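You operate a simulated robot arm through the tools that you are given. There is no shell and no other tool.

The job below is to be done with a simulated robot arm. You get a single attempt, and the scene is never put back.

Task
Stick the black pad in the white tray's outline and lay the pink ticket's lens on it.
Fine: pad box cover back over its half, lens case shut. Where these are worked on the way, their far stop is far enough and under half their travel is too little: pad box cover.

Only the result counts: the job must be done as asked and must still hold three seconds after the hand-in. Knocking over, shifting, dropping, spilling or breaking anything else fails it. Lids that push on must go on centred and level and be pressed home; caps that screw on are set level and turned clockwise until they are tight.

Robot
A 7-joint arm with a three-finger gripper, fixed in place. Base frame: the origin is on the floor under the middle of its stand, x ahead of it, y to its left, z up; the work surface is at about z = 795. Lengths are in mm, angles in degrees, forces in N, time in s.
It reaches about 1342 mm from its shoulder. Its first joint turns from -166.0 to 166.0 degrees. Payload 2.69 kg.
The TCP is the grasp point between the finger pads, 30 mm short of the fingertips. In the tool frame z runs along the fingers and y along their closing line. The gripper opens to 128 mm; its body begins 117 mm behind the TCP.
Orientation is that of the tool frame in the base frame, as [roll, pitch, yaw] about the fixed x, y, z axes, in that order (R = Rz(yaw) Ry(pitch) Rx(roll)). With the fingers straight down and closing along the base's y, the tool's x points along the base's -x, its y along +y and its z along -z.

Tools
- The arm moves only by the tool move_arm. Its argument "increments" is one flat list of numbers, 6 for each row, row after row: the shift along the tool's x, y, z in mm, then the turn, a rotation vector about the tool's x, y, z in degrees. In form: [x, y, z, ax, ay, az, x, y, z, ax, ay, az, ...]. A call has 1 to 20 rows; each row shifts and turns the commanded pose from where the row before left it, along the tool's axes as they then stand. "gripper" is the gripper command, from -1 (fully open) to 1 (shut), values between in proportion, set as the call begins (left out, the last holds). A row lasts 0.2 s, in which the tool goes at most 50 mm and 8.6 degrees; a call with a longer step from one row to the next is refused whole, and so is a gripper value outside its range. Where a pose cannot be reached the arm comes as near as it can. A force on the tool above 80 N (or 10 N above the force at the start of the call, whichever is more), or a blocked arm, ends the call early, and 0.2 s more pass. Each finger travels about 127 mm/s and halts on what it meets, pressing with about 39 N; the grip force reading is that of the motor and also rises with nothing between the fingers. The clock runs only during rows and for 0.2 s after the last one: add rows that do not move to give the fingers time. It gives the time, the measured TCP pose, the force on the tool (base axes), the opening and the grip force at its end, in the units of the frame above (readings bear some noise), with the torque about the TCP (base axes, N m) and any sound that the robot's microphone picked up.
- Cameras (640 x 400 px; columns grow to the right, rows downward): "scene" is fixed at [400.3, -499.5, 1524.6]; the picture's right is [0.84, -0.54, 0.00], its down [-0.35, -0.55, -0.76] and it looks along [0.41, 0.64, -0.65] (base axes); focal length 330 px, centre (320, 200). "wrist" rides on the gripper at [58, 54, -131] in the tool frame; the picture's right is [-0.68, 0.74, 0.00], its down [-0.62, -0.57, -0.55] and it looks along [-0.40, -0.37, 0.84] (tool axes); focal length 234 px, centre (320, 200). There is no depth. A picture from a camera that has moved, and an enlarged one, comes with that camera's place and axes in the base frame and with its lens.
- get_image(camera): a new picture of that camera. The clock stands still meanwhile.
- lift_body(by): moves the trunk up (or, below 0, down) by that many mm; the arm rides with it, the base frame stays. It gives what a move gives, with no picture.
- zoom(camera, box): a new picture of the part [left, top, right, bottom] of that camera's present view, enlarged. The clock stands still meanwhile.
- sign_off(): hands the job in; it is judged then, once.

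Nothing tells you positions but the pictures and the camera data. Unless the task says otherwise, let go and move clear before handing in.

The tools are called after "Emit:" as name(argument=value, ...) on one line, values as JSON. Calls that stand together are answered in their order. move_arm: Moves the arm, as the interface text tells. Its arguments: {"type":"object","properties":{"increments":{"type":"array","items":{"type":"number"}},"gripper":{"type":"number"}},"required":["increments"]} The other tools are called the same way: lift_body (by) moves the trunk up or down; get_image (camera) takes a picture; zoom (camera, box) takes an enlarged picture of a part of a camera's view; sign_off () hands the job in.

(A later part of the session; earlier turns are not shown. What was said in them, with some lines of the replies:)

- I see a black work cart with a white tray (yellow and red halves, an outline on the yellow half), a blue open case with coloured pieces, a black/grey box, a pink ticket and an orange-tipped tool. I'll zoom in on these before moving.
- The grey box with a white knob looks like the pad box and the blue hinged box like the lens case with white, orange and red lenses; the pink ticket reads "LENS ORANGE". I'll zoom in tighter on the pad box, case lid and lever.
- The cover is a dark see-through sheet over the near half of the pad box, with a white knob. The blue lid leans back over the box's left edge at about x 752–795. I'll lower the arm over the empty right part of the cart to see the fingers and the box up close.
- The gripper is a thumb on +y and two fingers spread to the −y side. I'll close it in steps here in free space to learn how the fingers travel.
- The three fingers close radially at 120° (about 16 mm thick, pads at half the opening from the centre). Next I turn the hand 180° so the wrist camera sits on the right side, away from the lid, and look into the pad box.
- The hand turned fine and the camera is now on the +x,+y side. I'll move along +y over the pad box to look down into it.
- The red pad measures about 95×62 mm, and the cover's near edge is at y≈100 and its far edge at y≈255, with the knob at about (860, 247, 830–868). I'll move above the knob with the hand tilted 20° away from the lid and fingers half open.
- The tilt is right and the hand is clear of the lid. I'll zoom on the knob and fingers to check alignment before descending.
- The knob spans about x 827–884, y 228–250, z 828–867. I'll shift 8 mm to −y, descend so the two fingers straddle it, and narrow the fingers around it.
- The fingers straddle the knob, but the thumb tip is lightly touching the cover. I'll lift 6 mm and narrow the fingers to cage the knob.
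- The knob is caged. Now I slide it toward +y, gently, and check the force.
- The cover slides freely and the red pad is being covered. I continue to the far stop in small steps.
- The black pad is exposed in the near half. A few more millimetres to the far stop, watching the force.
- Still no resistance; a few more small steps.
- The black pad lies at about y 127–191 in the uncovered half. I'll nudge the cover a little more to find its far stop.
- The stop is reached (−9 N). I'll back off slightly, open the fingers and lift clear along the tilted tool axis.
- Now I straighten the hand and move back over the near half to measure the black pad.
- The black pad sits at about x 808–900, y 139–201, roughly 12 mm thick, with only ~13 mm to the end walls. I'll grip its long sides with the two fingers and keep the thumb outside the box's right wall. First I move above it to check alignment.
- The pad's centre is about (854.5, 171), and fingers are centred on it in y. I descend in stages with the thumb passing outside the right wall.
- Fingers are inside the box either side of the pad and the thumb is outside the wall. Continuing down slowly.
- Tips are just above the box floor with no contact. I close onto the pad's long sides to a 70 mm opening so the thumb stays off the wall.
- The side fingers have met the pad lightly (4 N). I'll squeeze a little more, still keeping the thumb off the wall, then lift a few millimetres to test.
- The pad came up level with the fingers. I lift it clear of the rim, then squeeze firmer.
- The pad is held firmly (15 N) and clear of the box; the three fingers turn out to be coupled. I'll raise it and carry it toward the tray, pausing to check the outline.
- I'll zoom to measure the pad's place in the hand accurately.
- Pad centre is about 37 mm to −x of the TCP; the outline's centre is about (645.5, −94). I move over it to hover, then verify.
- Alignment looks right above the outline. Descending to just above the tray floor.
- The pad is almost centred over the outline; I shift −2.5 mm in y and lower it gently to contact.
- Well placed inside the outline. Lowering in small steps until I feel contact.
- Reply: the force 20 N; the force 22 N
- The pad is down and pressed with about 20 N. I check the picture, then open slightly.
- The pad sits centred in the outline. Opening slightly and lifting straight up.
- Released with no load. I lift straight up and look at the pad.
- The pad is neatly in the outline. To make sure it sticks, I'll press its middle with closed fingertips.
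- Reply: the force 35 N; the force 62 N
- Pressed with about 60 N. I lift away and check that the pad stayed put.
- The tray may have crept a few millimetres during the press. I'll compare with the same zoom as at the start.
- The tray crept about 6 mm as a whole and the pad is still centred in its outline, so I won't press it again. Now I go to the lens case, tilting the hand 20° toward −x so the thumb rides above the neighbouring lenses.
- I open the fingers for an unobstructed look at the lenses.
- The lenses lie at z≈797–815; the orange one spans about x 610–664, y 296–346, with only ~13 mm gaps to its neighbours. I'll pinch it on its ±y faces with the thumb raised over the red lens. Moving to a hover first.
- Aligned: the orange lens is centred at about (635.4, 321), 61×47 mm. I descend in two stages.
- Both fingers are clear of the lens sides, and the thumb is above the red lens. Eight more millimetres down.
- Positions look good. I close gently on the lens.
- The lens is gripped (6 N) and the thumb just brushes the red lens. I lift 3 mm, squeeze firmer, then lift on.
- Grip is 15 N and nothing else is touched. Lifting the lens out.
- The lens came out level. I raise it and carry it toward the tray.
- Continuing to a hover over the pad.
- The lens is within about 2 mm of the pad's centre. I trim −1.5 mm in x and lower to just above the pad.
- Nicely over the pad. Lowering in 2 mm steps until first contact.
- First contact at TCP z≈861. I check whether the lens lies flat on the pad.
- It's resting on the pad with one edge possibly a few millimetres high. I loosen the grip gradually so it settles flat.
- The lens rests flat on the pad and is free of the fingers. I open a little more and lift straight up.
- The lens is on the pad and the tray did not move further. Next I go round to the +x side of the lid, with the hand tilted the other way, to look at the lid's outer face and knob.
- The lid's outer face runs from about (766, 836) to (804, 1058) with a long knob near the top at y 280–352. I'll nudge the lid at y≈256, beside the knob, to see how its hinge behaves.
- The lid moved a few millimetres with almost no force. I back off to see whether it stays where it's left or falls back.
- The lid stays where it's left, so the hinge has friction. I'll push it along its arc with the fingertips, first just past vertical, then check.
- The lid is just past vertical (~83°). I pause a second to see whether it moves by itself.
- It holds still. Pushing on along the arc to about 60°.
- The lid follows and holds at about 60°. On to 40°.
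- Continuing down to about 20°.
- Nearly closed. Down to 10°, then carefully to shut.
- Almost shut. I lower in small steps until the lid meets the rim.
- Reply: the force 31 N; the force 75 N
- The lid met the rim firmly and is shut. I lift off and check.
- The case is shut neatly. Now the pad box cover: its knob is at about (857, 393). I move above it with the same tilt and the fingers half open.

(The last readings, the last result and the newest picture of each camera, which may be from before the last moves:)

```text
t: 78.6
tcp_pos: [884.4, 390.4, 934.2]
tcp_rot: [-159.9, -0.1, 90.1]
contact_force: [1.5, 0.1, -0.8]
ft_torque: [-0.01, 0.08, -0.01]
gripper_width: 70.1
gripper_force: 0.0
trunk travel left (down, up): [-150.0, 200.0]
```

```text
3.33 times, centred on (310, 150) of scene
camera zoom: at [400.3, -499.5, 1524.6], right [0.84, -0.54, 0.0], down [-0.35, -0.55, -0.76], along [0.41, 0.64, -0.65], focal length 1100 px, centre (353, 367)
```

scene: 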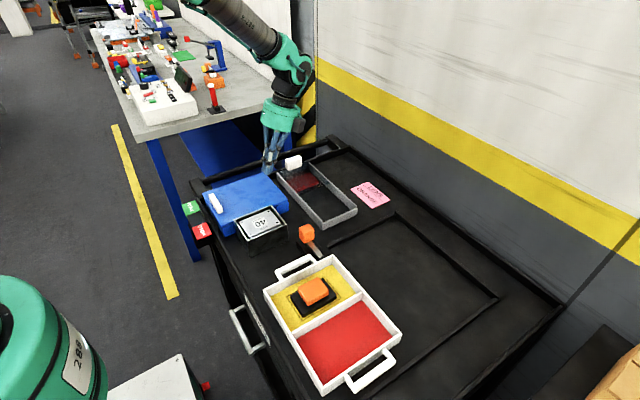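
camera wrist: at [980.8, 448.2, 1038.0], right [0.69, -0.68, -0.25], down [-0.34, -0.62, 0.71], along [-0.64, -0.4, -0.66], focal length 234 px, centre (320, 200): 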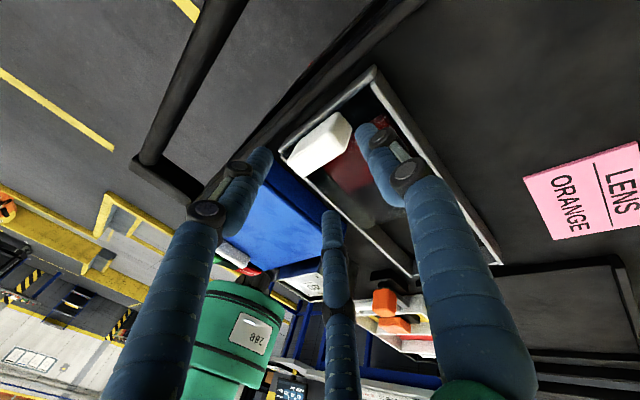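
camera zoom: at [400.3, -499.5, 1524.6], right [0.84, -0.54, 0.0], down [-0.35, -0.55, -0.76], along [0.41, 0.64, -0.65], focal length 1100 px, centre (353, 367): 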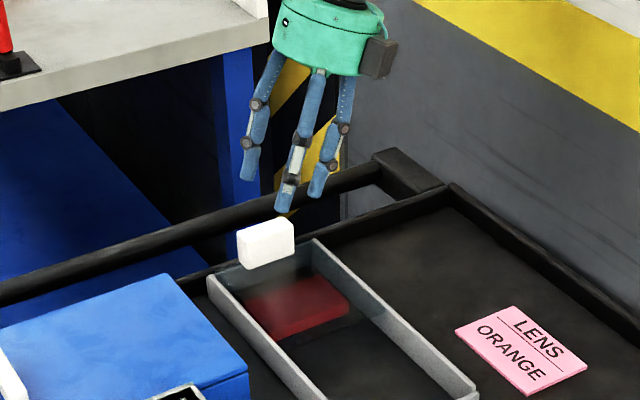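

Emit:
zoom(camera="wrist", box=[220, 80, 460, 240])

```text
2.50 times, centred on (340, 160) of wrist
camera zoom: at [980.8, 448.2, 1038.0], right [0.69, -0.68, -0.25], down [-0.34, -0.62, 0.71], along [-0.64, -0.4, -0.66], focal length 585 px, centre (270, 300)
```

zoom: 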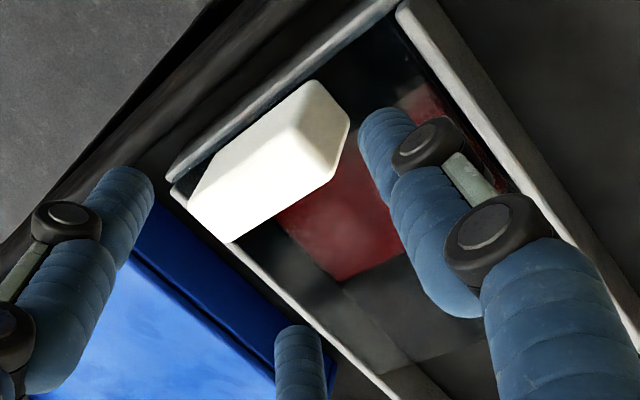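

The knob now spans about y 375–398. I centre on it, descend and cage it as before.

Emit:
move_arm(increments=[-2, 10, 25.9, 0, 0, 0, -2, 10, 25.9, 0, 0, 0, 0, 0, 0, 0, 0, 0])

Emit:
move_arm(increments=[0, 0, 0, 0, 0, 0, 0, 0, 0, 0, 0, 0], gripper=0.25)

Emit:
zoom(camera="wrist", box=[220, 80, 460, 240])

Emit:
zoom(camera="scene", box=[260, 110, 360, 210])

```text
t: 79.4
tcp_pos: [884.9, 387.6, 878.9]
tcp_rot: [-160.0, 0.0, 90.1]
contact_force: [0.2, 0.5, 0.0]
ft_torque: [-0.02, 0.02, 0.02]
gripper_width: 70.1
gripper_force: 0.0
trunk travel left (down, up): [-150.0, 200.0]
```

```text
t: 80.0
tcp_pos: [885.4, 386.8, 878.3]
tcp_rot: [-160.0, 0.0, 90.0]
contact_force: [0.6, 1.0, -0.1]
ft_torque: [-0.02, 0.03, 0.0]
gripper_width: 48.0
gripper_force: 0.0
trunk travel left (down, up): [-150.0, 200.0]
```

```text
2.50 times, centred on (340, 160) of wrist
camera zoom: at [980.3, 446.4, 984.6], right [0.69, -0.68, -0.25], down [-0.34, -0.62, 0.71], along [-0.63, -0.4, -0.66], focal length 585 px, centre (270, 300)
```

zoom: 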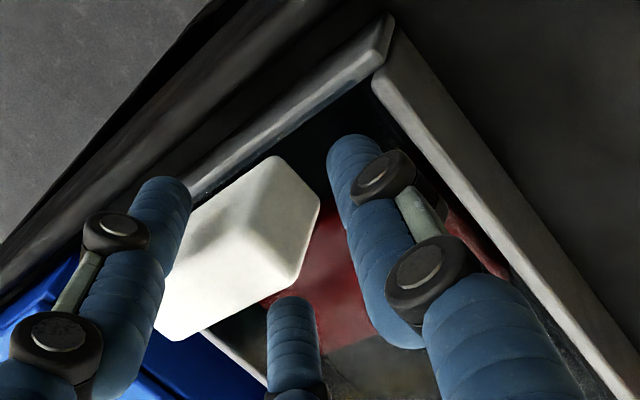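

```text
4.00 times, centred on (310, 160) of scene
camera zoom: at [400.3, -499.5, 1524.6], right [0.84, -0.54, 0.0], down [-0.35, -0.55, -0.76], along [0.41, 0.64, -0.65], focal length 1320 px, centre (360, 360)
```

zoom: 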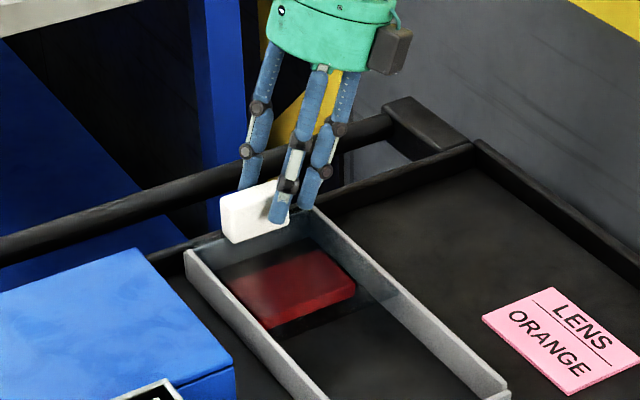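

The knob is caged. I slide the cover back toward −y.

Emit:
move_arm(increments=[-8, 0, 0, 0, 0, 0, -12, 0, 0, 0, 0, 0, -12, 0, 0, 0, 0, 0, -12, 0, 0, 0, 0, 0, -12, 0, 0, 0, 0, 0, -12, 0, 0, 0, 0, 0, -12, 0, 0, 0, 0, 0, -12, 0, 0, 0, 0, 0, -12, 0, 0, 0, 0, 0, -12, 0, 0, 0, 0, 0, -12, 0, 0, 0, 0, 0])

Emit:
zoom(camera="scene", box=[280, 130, 380, 230])

```text
t: 82.4
tcp_pos: [885.1, 260.6, 880.1]
tcp_rot: [-160.0, 0.0, 90.0]
contact_force: [0.3, 0.2, 0.5]
ft_torque: [-0.01, 0.02, 0.01]
gripper_width: 48.0
gripper_force: 0.0
trunk travel left (down, up): [-150.0, 200.0]
```

```text
4.00 times, centred on (330, 180) of scene
camera zoom: at [400.3, -499.5, 1524.6], right [0.84, -0.54, 0.0], down [-0.35, -0.55, -0.76], along [0.41, 0.64, -0.65], focal length 1320 px, centre (280, 280)
```

zoom: 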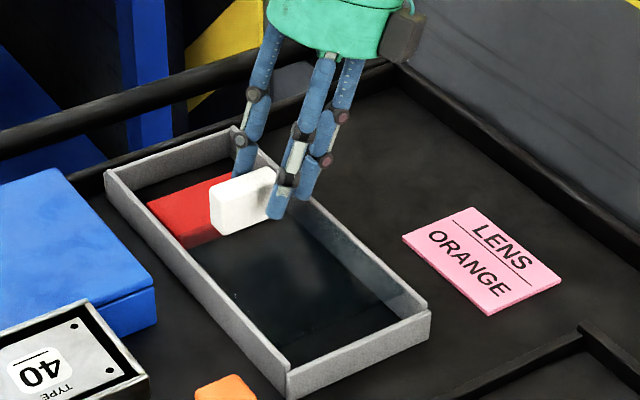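

The cover is moving back over its half. I continue in small steps to its stop.

Emit:
move_arm(increments=[-8, 0, 0, 0, 0, 0, -6, 0, 0, 0, 0, 0, -4, 0, 0, 0, 0, 0, -3, 0, 0, 0, 0, 0])

Emit:
move_arm(increments=[-3, 0, 0, 0, 0, 0, -2, 0, 0, 0, 0, 0])

Emit:
move_arm(increments=[-2, 0, 0, 0, 0, 0, -2, 0, 0, 0, 0, 0])

```text
t: 83.4
tcp_pos: [884.8, 238.1, 878.9]
tcp_rot: [-160.0, -0.1, 90.1]
contact_force: [0.4, 0.6, 0.1]
ft_torque: [0.02, 0.03, 0.0]
gripper_width: 48.8
gripper_force: 0.4
trunk travel left (down, up): [-150.0, 200.0]
```

```text
t: 84.0
tcp_pos: [885.3, 235.0, 878.5]
tcp_rot: [-160.1, 0.0, 90.0]
contact_force: [0.2, 0.9, -0.1]
ft_torque: [0.04, -0.01, -0.07]
gripper_width: 48.6
gripper_force: 0.1
trunk travel left (down, up): [-150.0, 200.0]
```

```text
t: 84.6
tcp_pos: [884.5, 230.8, 880.0]
tcp_rot: [-160.0, -0.1, 90.0]
contact_force: [1.7, 5.8, -0.4]
ft_torque: [0.11, -0.06, -0.2]
gripper_width: 50.7
gripper_force: 1.9
trunk travel left (down, up): [-150.0, 200.0]
```

The stop is reached. One gentle push to seat it, then back off, open, and lift.

Emit:
move_arm(increments=[-1.5, 0, 0, 0, 0, 0, 0, 0, 0, 0, 0, 0])

Emit:
move_arm(increments=[6, 0, 0, 0, 0, 0, 0, 0, 0, 0, 0, 0], gripper=-0.1)

Emit:
zoom(camera="wrist", box=[220, 80, 460, 240])

```text
t: 85.2
tcp_pos: [884.8, 230.1, 879.5]
tcp_rot: [-160.0, 0.0, 90.0]
contact_force: [3.2, 12.0, -1.2]
ft_torque: [0.22, -0.12, -0.42]
gripper_width: 53.7
gripper_force: 4.2
trunk travel left (down, up): [-150.0, 200.0]
```

```text
t: 85.8
tcp_pos: [884.6, 234.5, 880.4]
tcp_rot: [-160.0, -0.1, 90.1]
contact_force: [0.6, -0.5, -0.3]
ft_torque: [-0.01, 0.01, -0.02]
gripper_width: 70.1
gripper_force: 0.0
trunk travel left (down, up): [-150.0, 200.0]
```

```text
2.50 times, centred on (340, 160) of wrist
camera zoom: at [979.9, 292.7, 984.4], right [0.69, -0.68, -0.25], down [-0.34, -0.62, 0.71], along [-0.63, -0.4, -0.66], focal length 585 px, centre (270, 300)
```

zoom: 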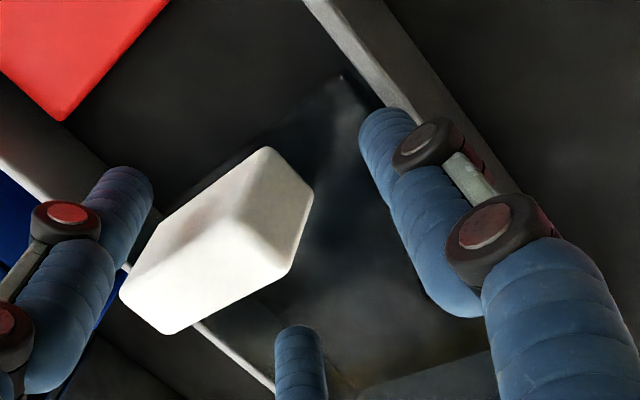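

The fingers are free of the knob. I lift clear along the tool axis and check the whole scene.

Emit:
move_arm(increments=[0, 0, -25, 0, 0, 0, 0, 0, -40, 0, 0, 0, 0, 0, -45, 0, 0, 0, 0, 0, -45, 0, 0, 0])

Emit:
move_arm(increments=[0, 0, -40, 0, 0, 0, -40, 0, 0, 0, 0, 0, -40, 0, 0, 0, 0, 0, -40, 0, 0, 0, 0, 0])

Emit:
get_image(camera="scene")

Emit:
zoom(camera="scene", box=[260, 130, 400, 240])

Emit:
zoom(camera="scene", box=[180, 150, 310, 250])

Emit:
zoom(camera="scene", box=[230, 220, 430, 400])

```text
t: 86.8
tcp_pos: [938.7, 234.6, 1023.2]
tcp_rot: [-160.1, 0.0, 89.9]
contact_force: [-0.7, 0.2, 0.0]
ft_torque: [0.0, -0.02, -0.02]
gripper_width: 70.3
gripper_force: 0.1
trunk travel left (down, up): [-150.0, 200.0]
```

```text
t: 87.8
tcp_pos: [950.9, 113.2, 1062.2]
tcp_rot: [-159.9, 0.1, 90.1]
contact_force: [-0.2, 0.9, 0.3]
ft_torque: [0.0, 0.04, 0.01]
gripper_width: 70.2
gripper_force: 0.2
trunk travel left (down, up): [-150.0, 200.0]
```

```text
taken
```

scene: 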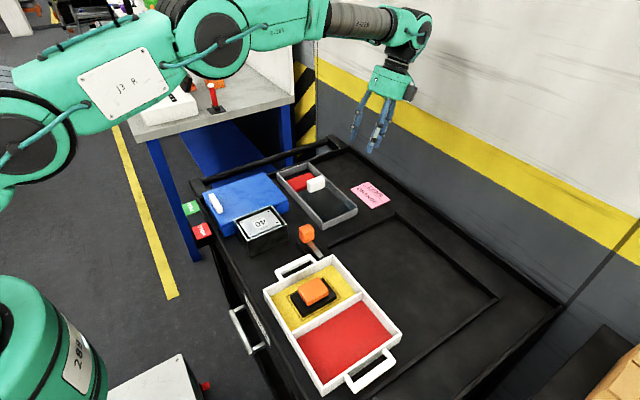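

```text
3.64 times, centred on (330, 185) of scene
camera zoom: at [400.3, -499.5, 1524.6], right [0.84, -0.54, 0.0], down [-0.35, -0.55, -0.76], along [0.41, 0.64, -0.65], focal length 1200 px, centre (284, 254)
```

zoom: 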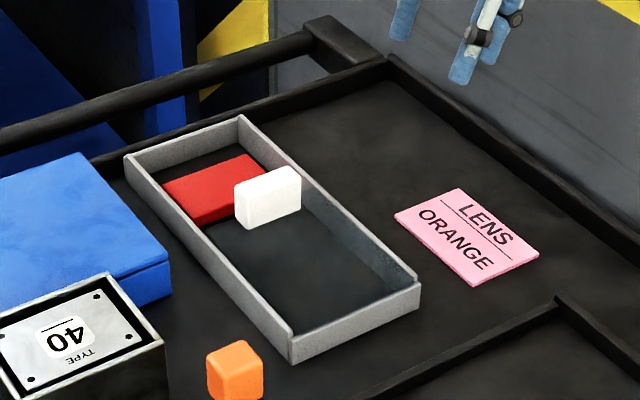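

```text
4.00 times, centred on (245, 200) of scene
camera zoom: at [400.3, -499.5, 1524.6], right [0.84, -0.54, 0.0], down [-0.35, -0.55, -0.76], along [0.41, 0.64, -0.65], focal length 1320 px, centre (620, 200)
```

zoom: 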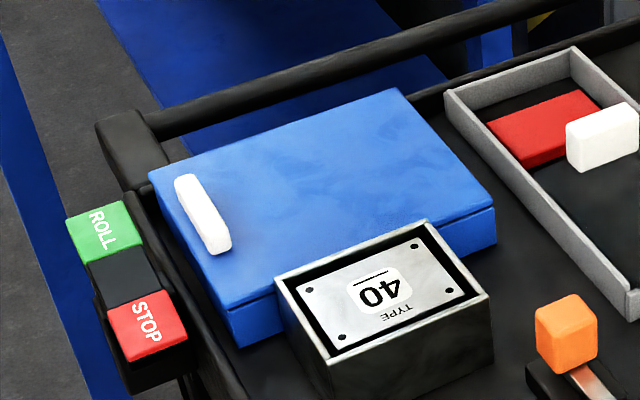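

```text
2.22 times, centred on (330, 310) of scene
camera zoom: at [400.3, -499.5, 1524.6], right [0.84, -0.54, 0.0], down [-0.35, -0.55, -0.76], along [0.41, 0.64, -0.65], focal length 733 px, centre (298, -44)
```

zoom: 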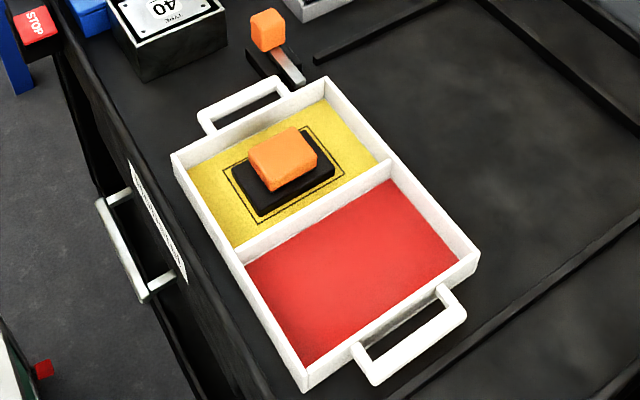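

Everything looks in place. I'll compare the cover with its starting picture and look once more at the pad and lens before handing in.

Emit:
zoom(camera="scene", box=[290, 155, 360, 200])

Emit:
zoom(camera="scene", box=[295, 180, 365, 235])

Emit:
zoom(camera="scene", box=[255, 245, 375, 335])

Emit:
zoom(camera="scene", box=[170, 190, 290, 270])

```text
8.89 times, centred on (325, 178) of scene
camera zoom: at [400.3, -499.5, 1524.6], right [0.84, -0.54, 0.0], down [-0.35, -0.55, -0.76], along [0.41, 0.64, -0.65], focal length 2932 px, centre (276, 400)
```

zoom: 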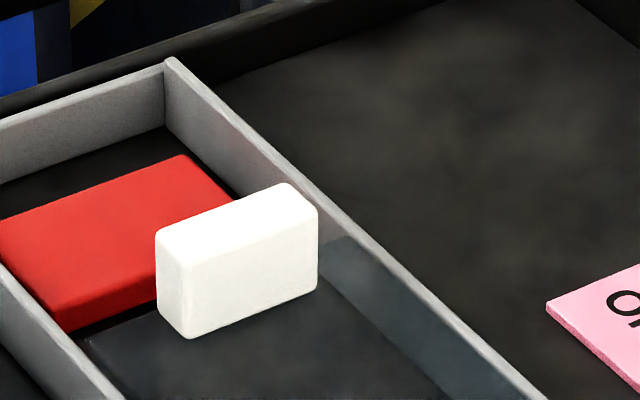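

```text
7.27 times, centred on (330, 208) of scene
camera zoom: at [400.3, -499.5, 1524.6], right [0.84, -0.54, 0.0], down [-0.35, -0.55, -0.76], along [0.41, 0.64, -0.65], focal length 2399 px, centre (247, 146)
```

zoom: 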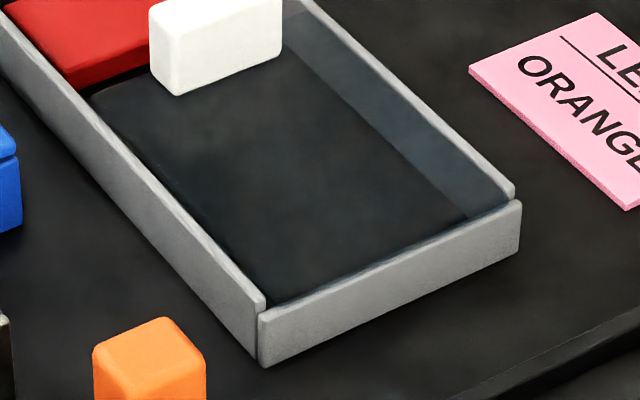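

```text
4.44 times, centred on (315, 290) of scene
camera zoom: at [400.3, -499.5, 1524.6], right [0.84, -0.54, 0.0], down [-0.35, -0.55, -0.76], along [0.41, 0.64, -0.65], focal length 1466 px, centre (342, -200)
```

zoom: 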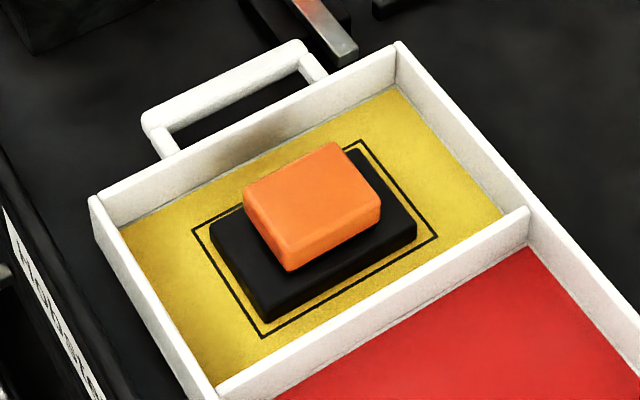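

```text
5.00 times, centred on (230, 230) of scene
camera zoom: at [400.3, -499.5, 1524.6], right [0.84, -0.54, 0.0], down [-0.35, -0.55, -0.76], along [0.41, 0.64, -0.65], focal length 1649 px, centre (770, 50)
```

zoom: 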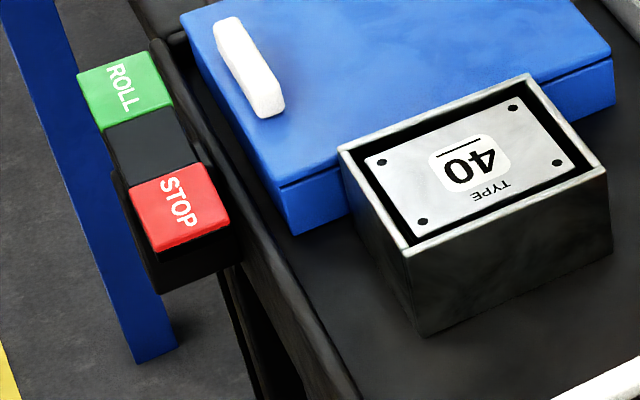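

The black pad is stuck inside the tray's outline, and the orange lens (the one on the pink ticket) lies on it. The pad box cover is back at its starting stop and the lens case is shut. Pressing the pad down moved the tray about 6 mm; nothing else has moved. The hand is clear, so I'm handing in.

Emit:
sign_off()

```text
The job is handed in.
```

The job is handed in. The black pad is inside the white tray's outline, and the orange lens named on the pink ticket is lying on it.

- **Pad box cover:** I slid it to its far stop to reach the pad, then returned it. It matches its starting picture.
- **Lens case:** the lid is shut, with the white and red lenses still inside.
- **Tray:** it shifted about 6 mm when I pressed the pad down with about 60 N. The pad is still centred in the outline, and I left the tray where it was rather than push it back.

In the final pictures everything else was where it started, and the hand was clear.
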